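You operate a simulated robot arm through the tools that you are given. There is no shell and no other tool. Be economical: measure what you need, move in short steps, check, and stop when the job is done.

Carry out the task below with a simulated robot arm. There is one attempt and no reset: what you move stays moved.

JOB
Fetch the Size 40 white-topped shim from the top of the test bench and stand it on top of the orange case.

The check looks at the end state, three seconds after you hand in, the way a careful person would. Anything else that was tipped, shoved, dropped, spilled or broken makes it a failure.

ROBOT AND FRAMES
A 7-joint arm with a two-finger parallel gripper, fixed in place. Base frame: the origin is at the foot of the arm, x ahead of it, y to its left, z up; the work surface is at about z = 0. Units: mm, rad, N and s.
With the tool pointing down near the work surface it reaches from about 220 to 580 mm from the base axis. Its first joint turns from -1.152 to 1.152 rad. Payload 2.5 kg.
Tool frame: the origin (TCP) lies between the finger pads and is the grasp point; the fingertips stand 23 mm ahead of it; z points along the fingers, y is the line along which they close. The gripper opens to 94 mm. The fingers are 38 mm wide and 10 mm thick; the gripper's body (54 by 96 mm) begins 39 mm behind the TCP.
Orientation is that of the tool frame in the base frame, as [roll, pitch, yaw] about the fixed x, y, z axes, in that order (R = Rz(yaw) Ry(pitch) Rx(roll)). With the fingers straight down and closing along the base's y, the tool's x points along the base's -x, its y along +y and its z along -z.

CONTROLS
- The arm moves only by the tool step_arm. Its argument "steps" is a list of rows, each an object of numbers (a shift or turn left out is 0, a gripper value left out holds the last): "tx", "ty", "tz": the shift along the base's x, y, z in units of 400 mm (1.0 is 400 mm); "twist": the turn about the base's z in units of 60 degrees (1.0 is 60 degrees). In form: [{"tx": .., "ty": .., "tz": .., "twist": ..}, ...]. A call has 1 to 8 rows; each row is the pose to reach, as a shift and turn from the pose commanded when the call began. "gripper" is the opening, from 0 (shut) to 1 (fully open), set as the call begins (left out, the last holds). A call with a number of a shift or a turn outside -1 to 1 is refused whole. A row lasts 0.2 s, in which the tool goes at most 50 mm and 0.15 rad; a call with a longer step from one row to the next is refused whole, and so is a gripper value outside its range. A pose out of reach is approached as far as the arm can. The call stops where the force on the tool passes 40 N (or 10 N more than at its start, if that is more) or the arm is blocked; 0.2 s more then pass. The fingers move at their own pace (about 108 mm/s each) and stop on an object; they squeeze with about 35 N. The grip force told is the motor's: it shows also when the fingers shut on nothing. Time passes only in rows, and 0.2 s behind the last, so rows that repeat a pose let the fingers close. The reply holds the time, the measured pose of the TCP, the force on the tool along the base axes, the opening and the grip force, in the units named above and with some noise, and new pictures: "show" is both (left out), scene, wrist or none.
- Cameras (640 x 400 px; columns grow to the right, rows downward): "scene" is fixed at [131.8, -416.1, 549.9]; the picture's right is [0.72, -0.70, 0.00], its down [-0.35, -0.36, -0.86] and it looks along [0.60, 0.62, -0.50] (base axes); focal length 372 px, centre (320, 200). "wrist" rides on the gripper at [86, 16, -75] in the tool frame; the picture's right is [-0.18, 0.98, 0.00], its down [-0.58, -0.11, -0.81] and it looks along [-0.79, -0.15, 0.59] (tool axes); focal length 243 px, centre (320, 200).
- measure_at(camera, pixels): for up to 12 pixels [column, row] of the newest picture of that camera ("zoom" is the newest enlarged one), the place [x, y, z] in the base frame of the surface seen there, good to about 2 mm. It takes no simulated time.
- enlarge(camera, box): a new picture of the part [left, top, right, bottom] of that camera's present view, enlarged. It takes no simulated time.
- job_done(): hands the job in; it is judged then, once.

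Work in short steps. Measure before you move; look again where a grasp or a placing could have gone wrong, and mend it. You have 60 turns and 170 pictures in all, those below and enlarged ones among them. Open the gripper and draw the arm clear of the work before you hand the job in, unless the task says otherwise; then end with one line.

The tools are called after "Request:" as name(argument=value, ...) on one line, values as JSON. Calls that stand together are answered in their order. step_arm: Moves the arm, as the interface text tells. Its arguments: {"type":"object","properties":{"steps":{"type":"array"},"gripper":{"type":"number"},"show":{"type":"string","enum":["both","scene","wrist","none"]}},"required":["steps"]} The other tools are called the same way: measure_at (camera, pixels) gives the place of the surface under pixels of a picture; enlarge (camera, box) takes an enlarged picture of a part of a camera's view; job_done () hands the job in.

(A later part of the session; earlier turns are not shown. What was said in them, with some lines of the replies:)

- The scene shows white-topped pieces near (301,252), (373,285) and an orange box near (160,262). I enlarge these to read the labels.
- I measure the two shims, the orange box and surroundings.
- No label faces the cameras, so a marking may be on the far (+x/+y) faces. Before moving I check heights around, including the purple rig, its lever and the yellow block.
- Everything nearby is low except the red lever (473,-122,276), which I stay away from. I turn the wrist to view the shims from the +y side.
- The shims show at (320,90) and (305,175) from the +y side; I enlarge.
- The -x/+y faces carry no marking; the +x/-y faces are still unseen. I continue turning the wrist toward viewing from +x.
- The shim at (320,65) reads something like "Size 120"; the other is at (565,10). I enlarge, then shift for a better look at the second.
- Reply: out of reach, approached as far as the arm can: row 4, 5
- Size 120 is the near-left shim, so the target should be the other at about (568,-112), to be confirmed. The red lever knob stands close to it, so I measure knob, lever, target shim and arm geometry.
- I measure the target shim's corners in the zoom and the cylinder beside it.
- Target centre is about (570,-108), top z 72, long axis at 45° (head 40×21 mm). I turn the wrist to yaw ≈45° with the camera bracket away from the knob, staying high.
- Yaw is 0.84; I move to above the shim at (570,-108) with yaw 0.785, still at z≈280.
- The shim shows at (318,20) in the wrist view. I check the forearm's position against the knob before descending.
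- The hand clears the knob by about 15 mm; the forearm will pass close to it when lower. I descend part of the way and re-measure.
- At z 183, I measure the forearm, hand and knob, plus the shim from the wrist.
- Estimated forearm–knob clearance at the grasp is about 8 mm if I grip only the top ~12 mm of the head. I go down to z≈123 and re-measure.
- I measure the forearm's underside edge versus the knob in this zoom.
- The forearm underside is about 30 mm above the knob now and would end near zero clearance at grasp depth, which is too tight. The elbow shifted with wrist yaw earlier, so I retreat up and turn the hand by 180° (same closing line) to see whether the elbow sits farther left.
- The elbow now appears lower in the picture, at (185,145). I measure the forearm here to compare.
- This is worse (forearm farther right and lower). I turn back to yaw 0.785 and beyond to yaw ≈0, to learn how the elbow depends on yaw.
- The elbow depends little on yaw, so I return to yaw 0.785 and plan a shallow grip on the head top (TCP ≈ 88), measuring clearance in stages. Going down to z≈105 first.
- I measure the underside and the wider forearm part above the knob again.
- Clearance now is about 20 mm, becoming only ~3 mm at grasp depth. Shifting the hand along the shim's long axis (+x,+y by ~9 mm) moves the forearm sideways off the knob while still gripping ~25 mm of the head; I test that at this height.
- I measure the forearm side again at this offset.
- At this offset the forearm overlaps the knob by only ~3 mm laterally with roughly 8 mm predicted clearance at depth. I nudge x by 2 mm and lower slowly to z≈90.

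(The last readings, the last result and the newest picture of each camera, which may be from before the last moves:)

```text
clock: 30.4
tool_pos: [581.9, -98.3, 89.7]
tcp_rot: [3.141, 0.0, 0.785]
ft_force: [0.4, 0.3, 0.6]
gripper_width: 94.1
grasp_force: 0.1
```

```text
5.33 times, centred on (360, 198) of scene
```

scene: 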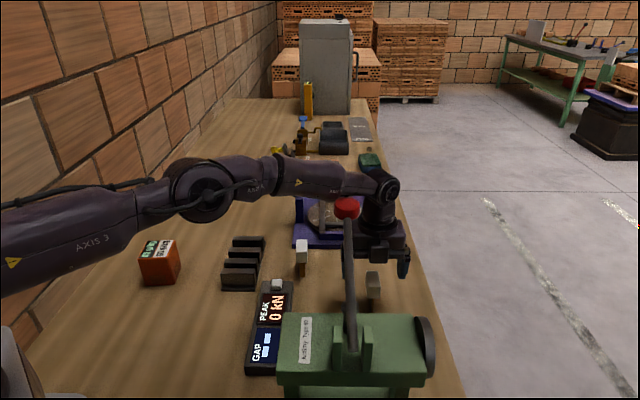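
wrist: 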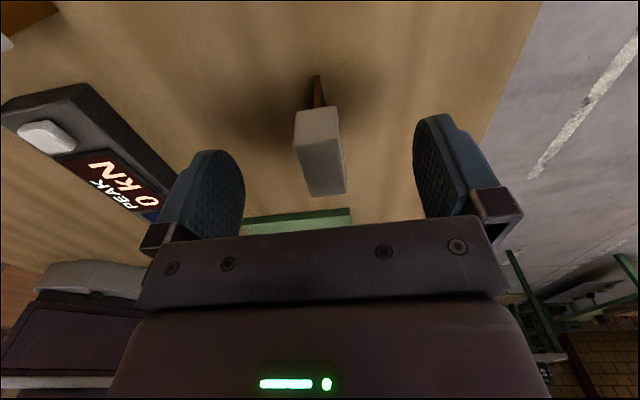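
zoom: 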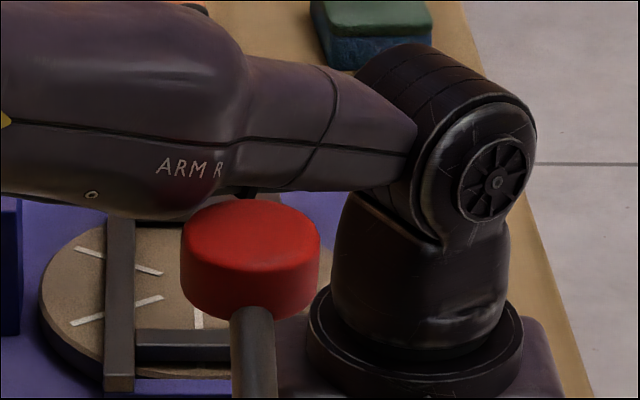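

The picture shows the knob's rear rim at (250,200) just under the forearm; I measure both.

Request:
measure_at(camera="zoom", pixels=[[160, 214], [178, 212], [190, 205], [200, 195], [220, 190], [230, 188], [270, 188], [290, 185], [250, 205], [215, 212], [190, 225]])

Request:
measure_at(camera="wrist", pixels=[[308, 194], [344, 191], [297, 145], [341, 137], [320, 165]])

```text
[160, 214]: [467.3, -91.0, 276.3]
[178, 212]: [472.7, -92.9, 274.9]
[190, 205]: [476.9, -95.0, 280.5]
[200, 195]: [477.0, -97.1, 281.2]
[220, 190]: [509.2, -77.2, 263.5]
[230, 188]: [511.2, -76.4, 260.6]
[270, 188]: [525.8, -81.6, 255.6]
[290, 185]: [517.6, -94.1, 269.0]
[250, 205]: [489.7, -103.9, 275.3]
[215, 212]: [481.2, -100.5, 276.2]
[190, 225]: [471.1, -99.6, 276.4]
```

```text
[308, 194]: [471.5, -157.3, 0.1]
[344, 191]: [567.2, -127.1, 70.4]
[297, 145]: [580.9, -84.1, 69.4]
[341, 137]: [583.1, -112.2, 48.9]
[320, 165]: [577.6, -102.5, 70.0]
```

Clearance is still about 5 mm at z 89.7. I go 2 mm lower and close on the head's top.

Request:
step_arm(steps=[{"tz": -0.005}, {"tz": -0.005}], show="none")

Request:
step_arm(steps=[{"tz": 0}, {"tz": 0}, {"tz": 0}, {"tz": 0}], gripper=0.1)

```text
clock: 31.0
tool_pos: [582.5, -97.5, 87.7]
tcp_rot: [3.141, 0.001, 0.785]
ft_force: [0.5, -0.6, 0.4]
gripper_width: 93.9
grasp_force: 0.1
```

```text
clock: 32.0
tool_pos: [581.8, -98.2, 87.8]
tcp_rot: [3.14, -0.001, 0.785]
ft_force: [-0.9, -0.4, 0.1]
gripper_width: 22.7
grasp_force: 35.1
```

scene: 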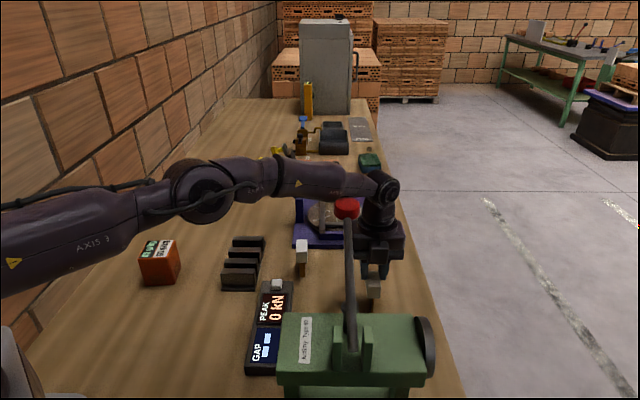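
wrist: 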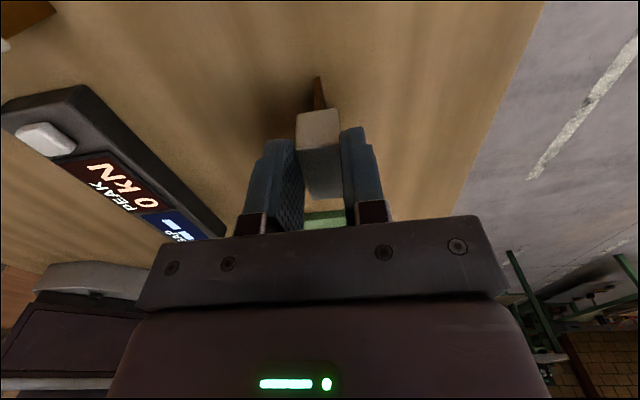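

The fingers hold the head (opening 22.7 mm, 35 N). I lift straight up gently, 20 mm first, then more.

Request:
step_arm(steps=[{"tz": 0.01}, {"tz": 0.025}, {"tz": 0.05}, {"tz": 0.05}])

Request:
enlarge(camera="scene", box=[330, 220, 426, 310])

```text
clock: 33.0
tool_pos: [581.5, -96.5, 107.0]
tcp_rot: [3.14, 0.001, 0.785]
ft_force: [-0.4, 0.7, -0.3]
gripper_width: 23.1
grasp_force: 34.5
```

scene: 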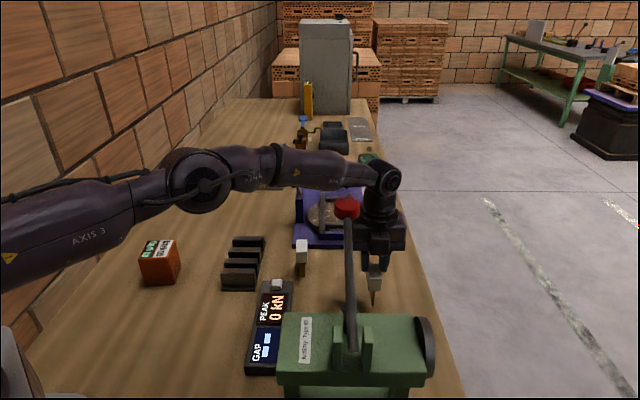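
wrist: 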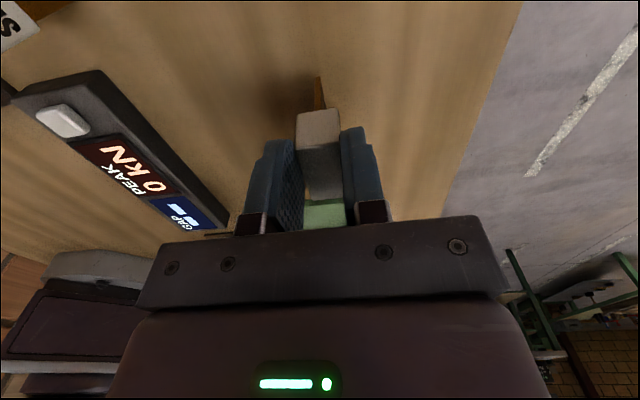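

```text
4.44 times, centred on (378, 265) of scene
```

zoom: 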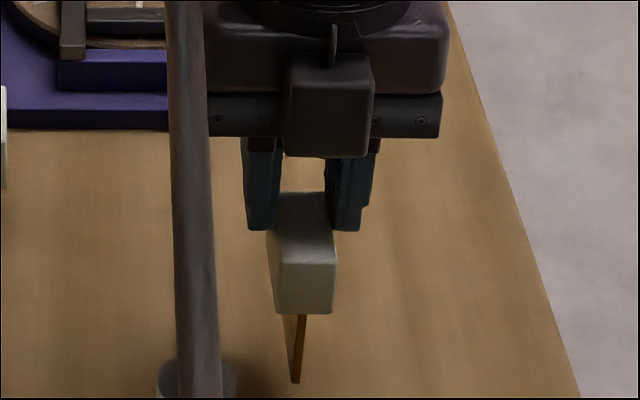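

The shim is off the table and held upright. I raise it well clear of the knob.

Request:
step_arm(steps=[{"tz": 0.06}, {"tz": 0.13}, {"tz": 0.21}, {"tz": 0.29}, {"tz": 0.37}, {"tz": 0.42}, {"tz": 0.42}], show="none")

Request:
step_arm(steps=[{"ty": 0.06, "tx": -0.03, "twist": -0.07}, {"ty": 0.13, "tx": -0.06, "twist": -0.14}, {"ty": 0.21, "tx": -0.1, "twist": -0.22}, {"ty": 0.29, "tx": -0.14, "twist": -0.3}, {"ty": 0.35, "tx": -0.17, "twist": -0.38}, {"ty": 0.38, "tx": -0.19, "twist": -0.46}, {"ty": 0.38, "tx": -0.19, "twist": -0.52}])

```text
clock: 34.6
tool_pos: [580.8, -96.4, 274.0]
tcp_rot: [-3.141, -0.001, 0.785]
ft_force: [0.7, 0.0, -0.4]
gripper_width: 23.2
grasp_force: 35.0
```

```text
clock: 36.2
tool_pos: [504.6, 53.9, 274.0]
tcp_rot: [-3.14, -0.001, 0.241]
ft_force: [0.8, 0.1, 0.3]
gripper_width: 22.8
grasp_force: 35.4
```

scene: 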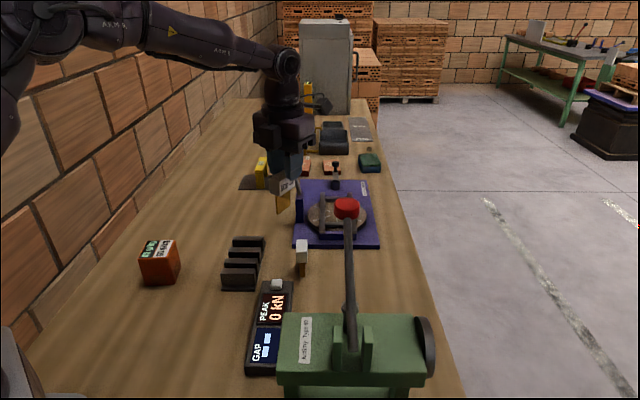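
wrist: 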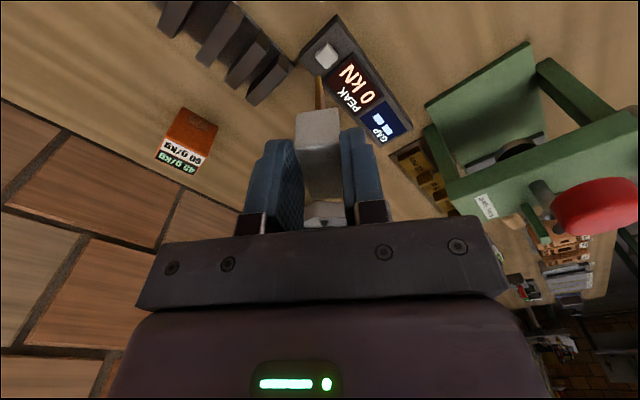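

The label now faces the scene camera at (288,188); I enlarge to check it and the shim's tilt, and measure the case top.

Request:
enlarge(camera="scene", box=[256, 160, 320, 220])

Request:
measure_at(camera="zoom", pixels=[[320, 200], [400, 200]])

Request:
measure_at(camera="scene", pixels=[[143, 256], [148, 241], [173, 241], [170, 256], [159, 249], [108, 230], [60, 300]])

Request:
enlarge(camera="wrist", box=[250, 70, 410, 170])

```text
6.67 times, centred on (288, 190) of scene
```

zoom: 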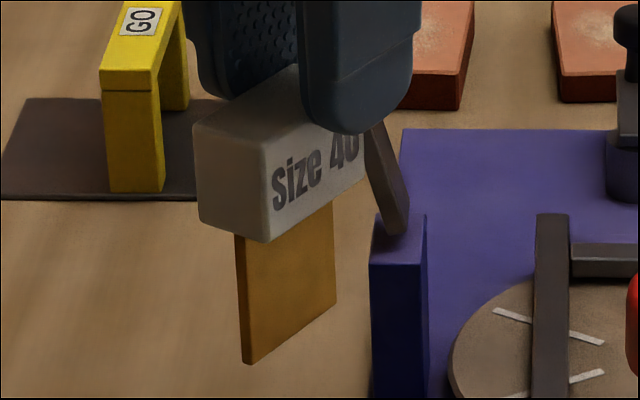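

```text
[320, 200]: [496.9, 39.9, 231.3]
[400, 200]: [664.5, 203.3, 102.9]
```

```text
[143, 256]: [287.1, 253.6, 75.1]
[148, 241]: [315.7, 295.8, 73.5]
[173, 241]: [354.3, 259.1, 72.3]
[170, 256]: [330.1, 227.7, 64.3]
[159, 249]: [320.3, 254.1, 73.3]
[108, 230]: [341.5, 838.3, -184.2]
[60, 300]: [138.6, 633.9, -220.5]
```

```text
4.00 times, centred on (330, 120) of wrist
```

zoom: 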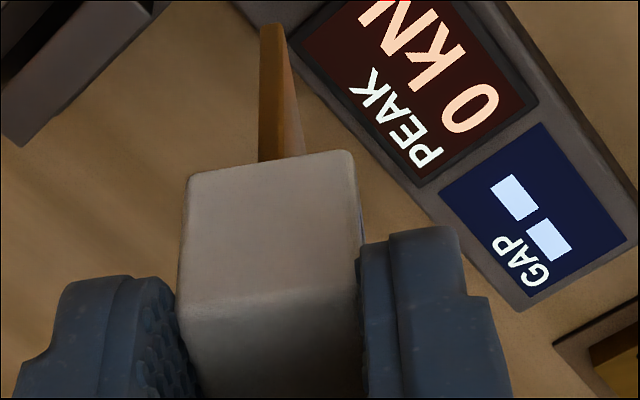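

It reads "Size 40" — confirmed. I measure the shim's edges to check its tilt and its bottom height.

Request:
enlarge(camera="scene", box=[256, 160, 320, 220])

Request:
measure_at(camera="zoom", pixels=[[255, 356], [329, 303], [256, 250], [329, 215], [245, 245], [248, 358], [204, 215], [262, 236], [360, 180], [265, 155], [200, 130], [250, 300]])

```text
6.67 times, centred on (288, 190) of scene
```

zoom: 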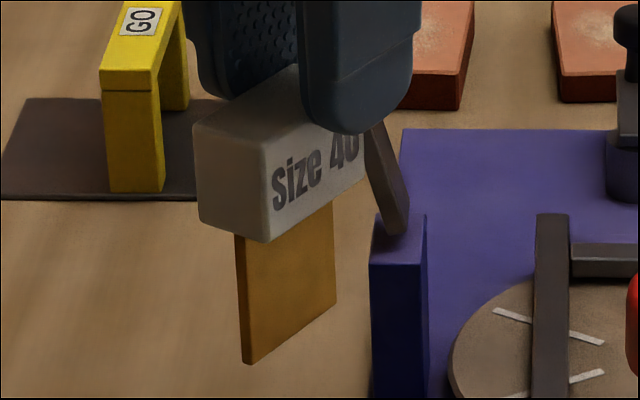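

```text
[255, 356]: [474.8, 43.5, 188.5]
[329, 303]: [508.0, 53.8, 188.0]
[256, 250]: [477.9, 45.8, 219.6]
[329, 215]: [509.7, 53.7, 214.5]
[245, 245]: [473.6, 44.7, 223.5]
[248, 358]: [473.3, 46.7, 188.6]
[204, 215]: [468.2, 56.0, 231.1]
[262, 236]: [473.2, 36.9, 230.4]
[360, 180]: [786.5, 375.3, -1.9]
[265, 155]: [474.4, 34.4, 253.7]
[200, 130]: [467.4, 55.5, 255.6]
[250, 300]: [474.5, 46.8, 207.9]
```

The shim is level (bottom edge z≈188 at both ends), bottom 87 mm below the TCP. Case top centre is about (321,257,74); I move over it with yaw 0.85, keeping z 274.

Request:
step_arm(steps=[{"tx": -0.04, "ty": 0.048, "twist": 0.06}, {"tx": -0.1, "ty": 0.12, "twist": 0.14}, {"tx": -0.17, "ty": 0.203, "twist": 0.23}, {"tx": -0.24, "ty": 0.287, "twist": 0.33}, {"tx": -0.31, "ty": 0.37, "twist": 0.42}, {"tx": -0.38, "ty": 0.454, "twist": 0.51}, {"tx": -0.425, "ty": 0.508, "twist": 0.56}, {"tx": -0.4415, "ty": 0.5275, "twist": 0.582}], show="none")

Request:
step_arm(steps=[{"tz": -0.05}, {"tz": -0.11}, {"tz": -0.17}, {"tz": -0.21}, {"tz": -0.21}])

Request:
enlarge(camera="scene", box=[120, 190, 216, 290])

```text
clock: 38.0
tool_pos: [328.3, 266.7, 275.1]
tcp_rot: [-3.14, 0.0, 0.852]
ft_force: [-0.4, 0.5, -0.1]
gripper_width: 22.8
grasp_force: 34.6
```

```text
clock: 39.2
tool_pos: [330.4, 267.8, 192.4]
tcp_rot: [-3.142, -0.001, 0.852]
ft_force: [0.7, -0.1, -1.5]
gripper_width: 22.8
grasp_force: 34.8
```

scene: 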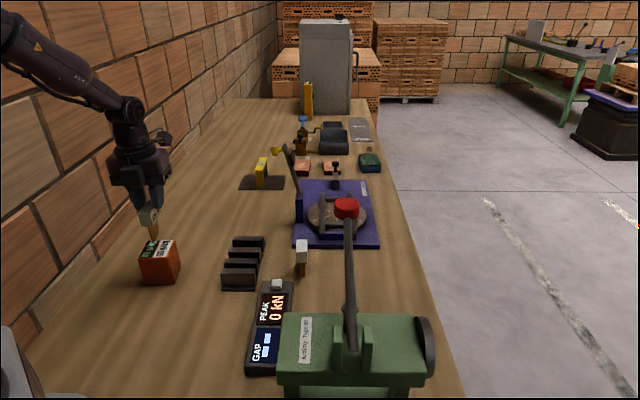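
wrist: 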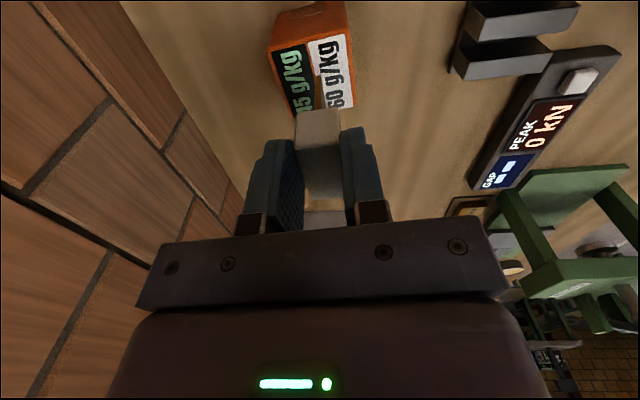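

```text
4.00 times, centred on (168, 240) of scene
```

zoom: 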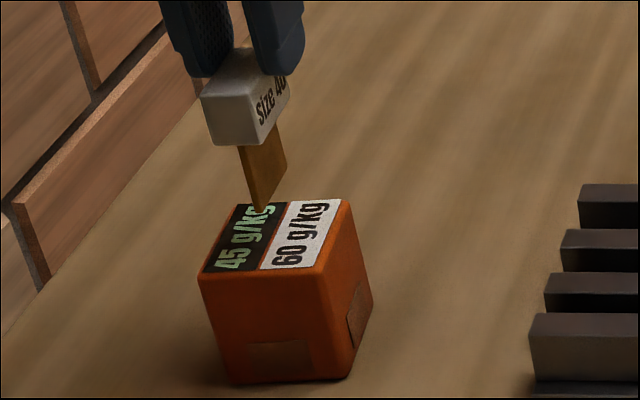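

Shim hangs ~32 mm above the case. I measure the stem's bottom corner and case-top corners for alignment.

Request:
measure_at(camera="zoom", pixels=[[262, 203], [284, 166], [256, 200], [206, 266], [316, 262], [342, 205], [238, 209], [270, 236], [208, 136], [255, 140], [248, 175]])

Request:
measure_at(camera="wrist", pixels=[[275, 53], [344, 34], [352, 107], [290, 112]])

```text
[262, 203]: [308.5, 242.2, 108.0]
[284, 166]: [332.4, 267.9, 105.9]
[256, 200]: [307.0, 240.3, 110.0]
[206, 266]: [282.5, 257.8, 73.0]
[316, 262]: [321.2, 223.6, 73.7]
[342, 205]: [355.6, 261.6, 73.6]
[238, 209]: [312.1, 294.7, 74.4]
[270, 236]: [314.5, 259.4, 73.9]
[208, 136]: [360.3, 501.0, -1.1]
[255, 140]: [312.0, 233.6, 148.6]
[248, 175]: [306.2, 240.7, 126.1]
```

```text
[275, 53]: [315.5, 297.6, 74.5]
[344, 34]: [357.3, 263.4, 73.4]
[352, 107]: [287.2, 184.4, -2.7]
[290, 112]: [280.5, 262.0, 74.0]
```

Stem centre (320,255) versus case centre (318,259.5): I shift by (-2,+4) and descend to just above contact.

Request:
step_arm(steps=[{"tx": -0.005, "ty": 0.01}, {"tx": -0.005, "ty": 0.01, "tz": -0.03}, {"tx": -0.005, "ty": 0.01, "tz": -0.055}, {"tx": -0.005, "ty": 0.01, "tz": -0.07}, {"tx": -0.005, "ty": 0.01, "tz": -0.07}])

Request:
enlarge(camera="scene", box=[120, 190, 216, 290])

```text
clock: 40.4
tool_pos: [328.0, 270.6, 165.2]
tcp_rot: [3.14, -0.001, 0.851]
ft_force: [-0.6, 0.4, -1.0]
gripper_width: 22.9
grasp_force: 35.3
```

scene: 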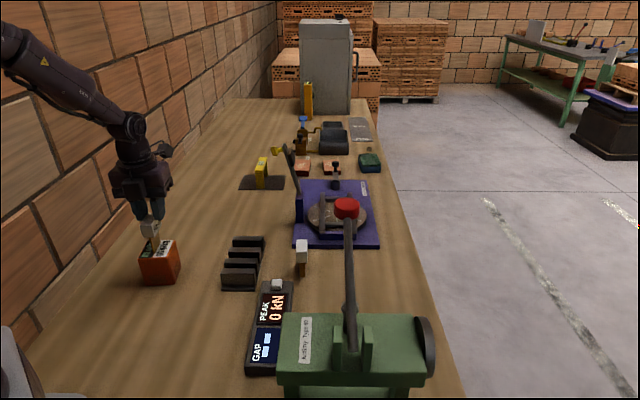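
wrist: 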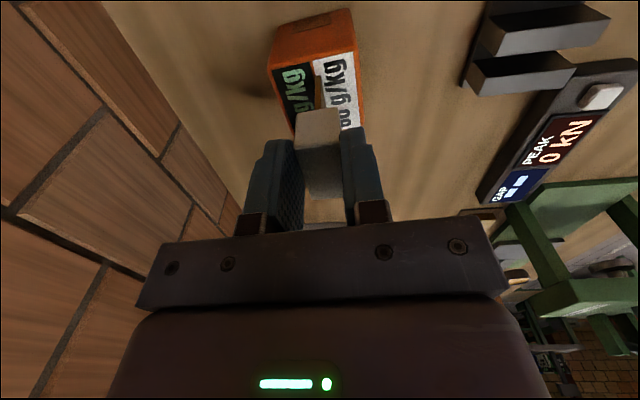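

```text
4.00 times, centred on (168, 240) of scene
```

zoom: 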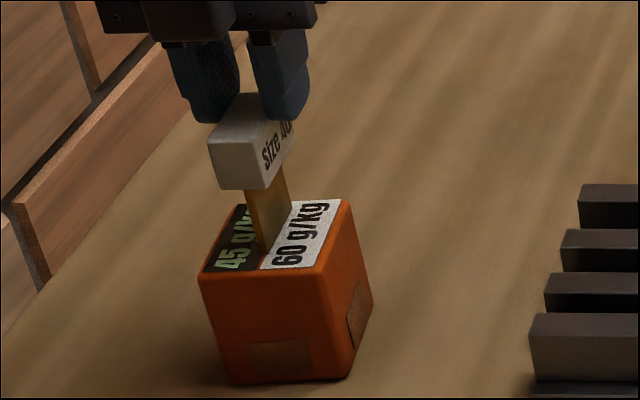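

The shim is centred over the case, about 4 mm up. I lower in 1 mm steps, watching the force.

Request:
step_arm(steps=[{"tz": -0.0025}, {"tz": -0.005}, {"tz": -0.006}, {"tz": -0.006}], show="none")

Request:
step_arm(steps=[{"tz": -0.0015}, {"tz": -0.003}, {"tz": -0.003}], show="none")

```text
clock: 41.4
tool_pos: [327.2, 269.8, 162.2]
tcp_rot: [-3.14, -0.002, 0.85]
ft_force: [-2.8, -1.7, 10.0]
gripper_width: 22.8
grasp_force: 35.1
```

```text
clock: 42.2
tool_pos: [328.2, 270.9, 161.9]
tcp_rot: [-3.141, -0.004, 0.852]
ft_force: [-2.4, -2.3, 27.9]
gripper_width: 23.0
grasp_force: 35.0
```

Contact is made (28 N up). I back off 1.4 mm to relieve it and look.

Request:
step_arm(steps=[{"tz": 0.002}, {"tz": 0.0035}, {"tz": 0.0035}], show="scene")

Request:
enlarge(camera="scene", box=[120, 190, 216, 290])

```text
clock: 43.0
tool_pos: [328.0, 269.9, 161.3]
tcp_rot: [-3.14, -0.002, 0.851]
ft_force: [3.2, 3.3, 12.3]
gripper_width: 22.6
grasp_force: 35.1
```

scene: 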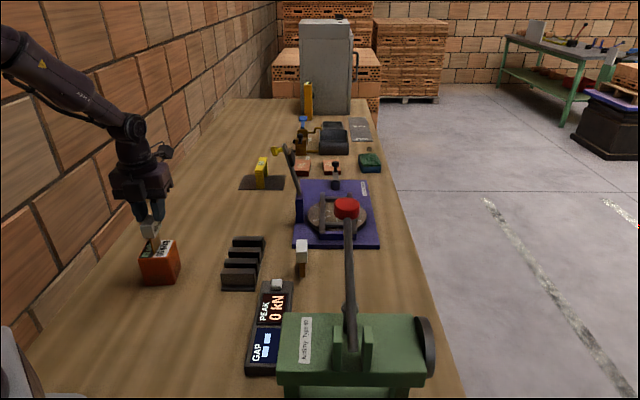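

```text
4.00 times, centred on (168, 240) of scene
```

zoom: 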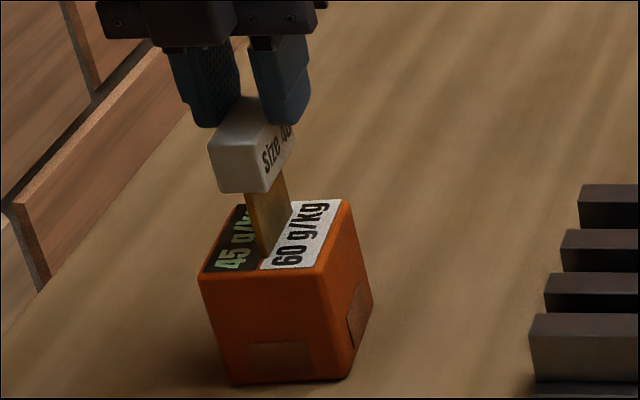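

I relieve a bit more force and measure whether the shim is level.

Request:
step_arm(steps=[{"tz": 0.002}, {"tz": 0.002}], show="scene")

Request:
enlarge(camera="scene", box=[138, 210, 178, 260])

Request:
measure_at(camera="zoom", pixels=[[200, 250], [320, 260], [380, 220], [330, 330], [390, 300]])

```text
clock: 43.6
tool_pos: [326.4, 270.3, 161.8]
tcp_rot: [-3.141, 0.004, 0.853]
ft_force: [0.5, -0.9, 1.9]
gripper_width: 23.1
grasp_force: 35.2
```

scene: 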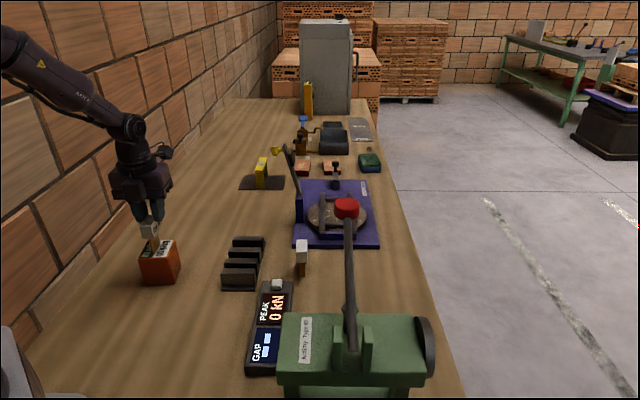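

```text
8.00 times, centred on (158, 235) of scene
```

zoom: 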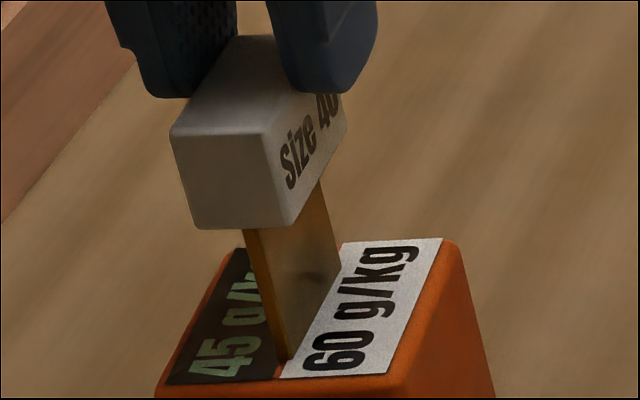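

```text
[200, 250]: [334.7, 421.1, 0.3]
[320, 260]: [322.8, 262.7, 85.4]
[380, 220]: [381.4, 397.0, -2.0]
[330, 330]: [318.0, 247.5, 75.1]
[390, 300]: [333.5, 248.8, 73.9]
```

I measure edge points for verticality: stem front edge, stem bottom ends, and head top/bottom edges.

Request:
measure_at(camera="zoom", pixels=[[262, 240], [288, 345], [278, 240], [296, 345], [318, 200], [334, 262], [300, 345], [336, 275], [205, 222], [285, 222], [182, 140], [258, 142]])

```text
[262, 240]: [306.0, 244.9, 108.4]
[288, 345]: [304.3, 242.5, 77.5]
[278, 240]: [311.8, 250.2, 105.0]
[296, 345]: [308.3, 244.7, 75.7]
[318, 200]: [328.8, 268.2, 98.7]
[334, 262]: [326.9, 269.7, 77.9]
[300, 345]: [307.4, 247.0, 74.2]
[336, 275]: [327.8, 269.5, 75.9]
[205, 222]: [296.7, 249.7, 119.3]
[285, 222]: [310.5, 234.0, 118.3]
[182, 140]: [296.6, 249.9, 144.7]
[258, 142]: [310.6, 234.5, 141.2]
```

The shim is vertical and resting at z≈75 in the middle of the case. I open the gripper moderately while holding still.

Request:
step_arm(steps=[{"tz": 0}, {"tz": 0}, {"tz": 0}], gripper=0.6)

Request:
enlarge(camera="scene", box=[138, 205, 186, 265])

```text
clock: 44.4
tool_pos: [327.1, 270.3, 162.6]
tcp_rot: [3.141, 0.001, 0.851]
ft_force: [-0.6, 0.4, -0.3]
gripper_width: 56.5
grasp_force: 0.2
```

scene: 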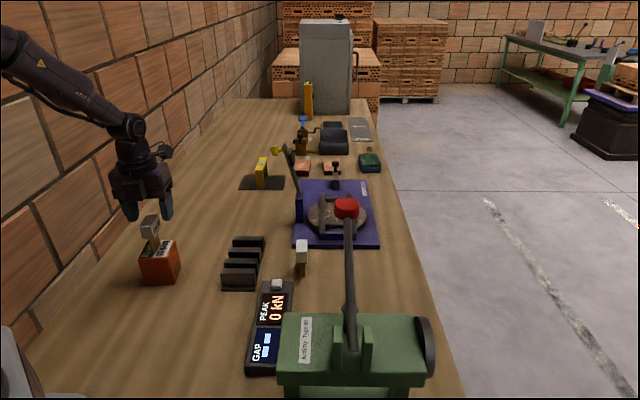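
wrist: 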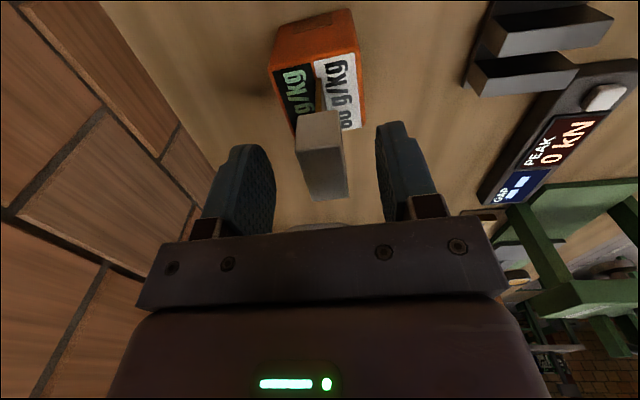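

```text
6.67 times, centred on (162, 235) of scene
```

zoom: 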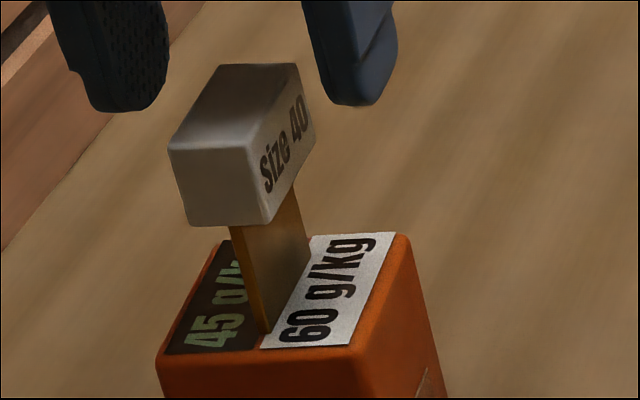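

The shim stands by itself on the case. I raise the arm straight up and clear, then check again.

Request:
step_arm(steps=[{"tz": 0.04}, {"tz": 0.11}, {"tz": 0.2}, {"tz": 0.3}, {"tz": 0.35}, {"tz": 0.35, "tx": 0.06}, {"tz": 0.35, "tx": 0.14}, {"tz": 0.35, "tx": 0.2}], gripper=1)

Request:
enlarge(camera="scene", box=[120, 190, 216, 290])

Request:
measure_at(camera="zoom", pixels=[[212, 148], [240, 110], [255, 150], [265, 215]])

Request:
measure_at(camera="scene", pixels=[[336, 208], [358, 208], [346, 199], [302, 243]])

```text
clock: 46.2
tool_pos: [406.7, 270.3, 300.6]
tcp_rot: [-3.141, -0.001, 0.851]
ft_force: [-0.9, 0.0, -0.3]
gripper_width: 94.0
grasp_force: 0.1
```

scene: 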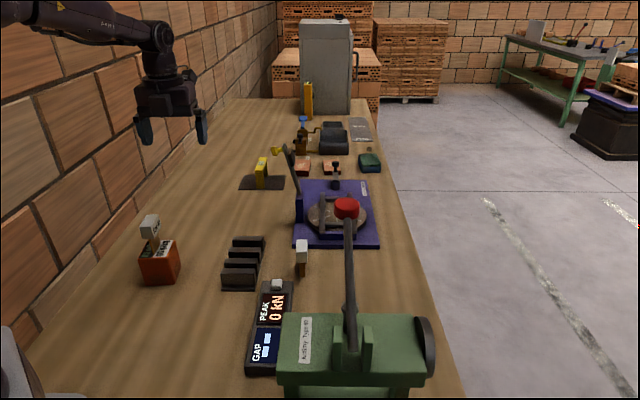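
wrist: 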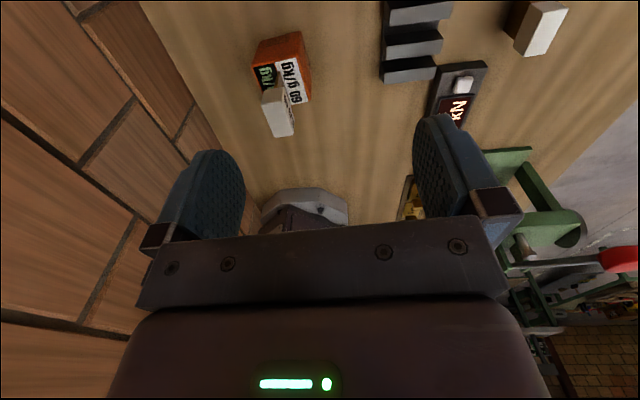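

```text
4.00 times, centred on (168, 240) of scene
```

zoom: 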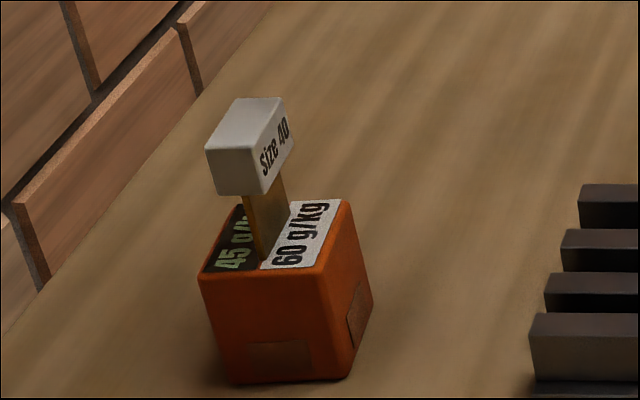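

```text
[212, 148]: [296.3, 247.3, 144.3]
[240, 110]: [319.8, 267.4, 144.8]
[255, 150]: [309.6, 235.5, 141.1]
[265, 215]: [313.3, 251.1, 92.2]
```

```text
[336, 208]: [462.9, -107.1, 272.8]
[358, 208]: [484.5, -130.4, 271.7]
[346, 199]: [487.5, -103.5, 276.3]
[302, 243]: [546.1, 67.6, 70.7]
```

The Size 40 shim stands level on the orange case (top z≈144). The knob and the other shim read the same as before, and the arm is clear, so I hand in.

Request:
job_done()

```text
The job is handed in.
```

The Size 40 white-topped shim is standing upright on top of the orange case; the lever knob and the other shim measured the same as before, and I saw nothing else disturbed.
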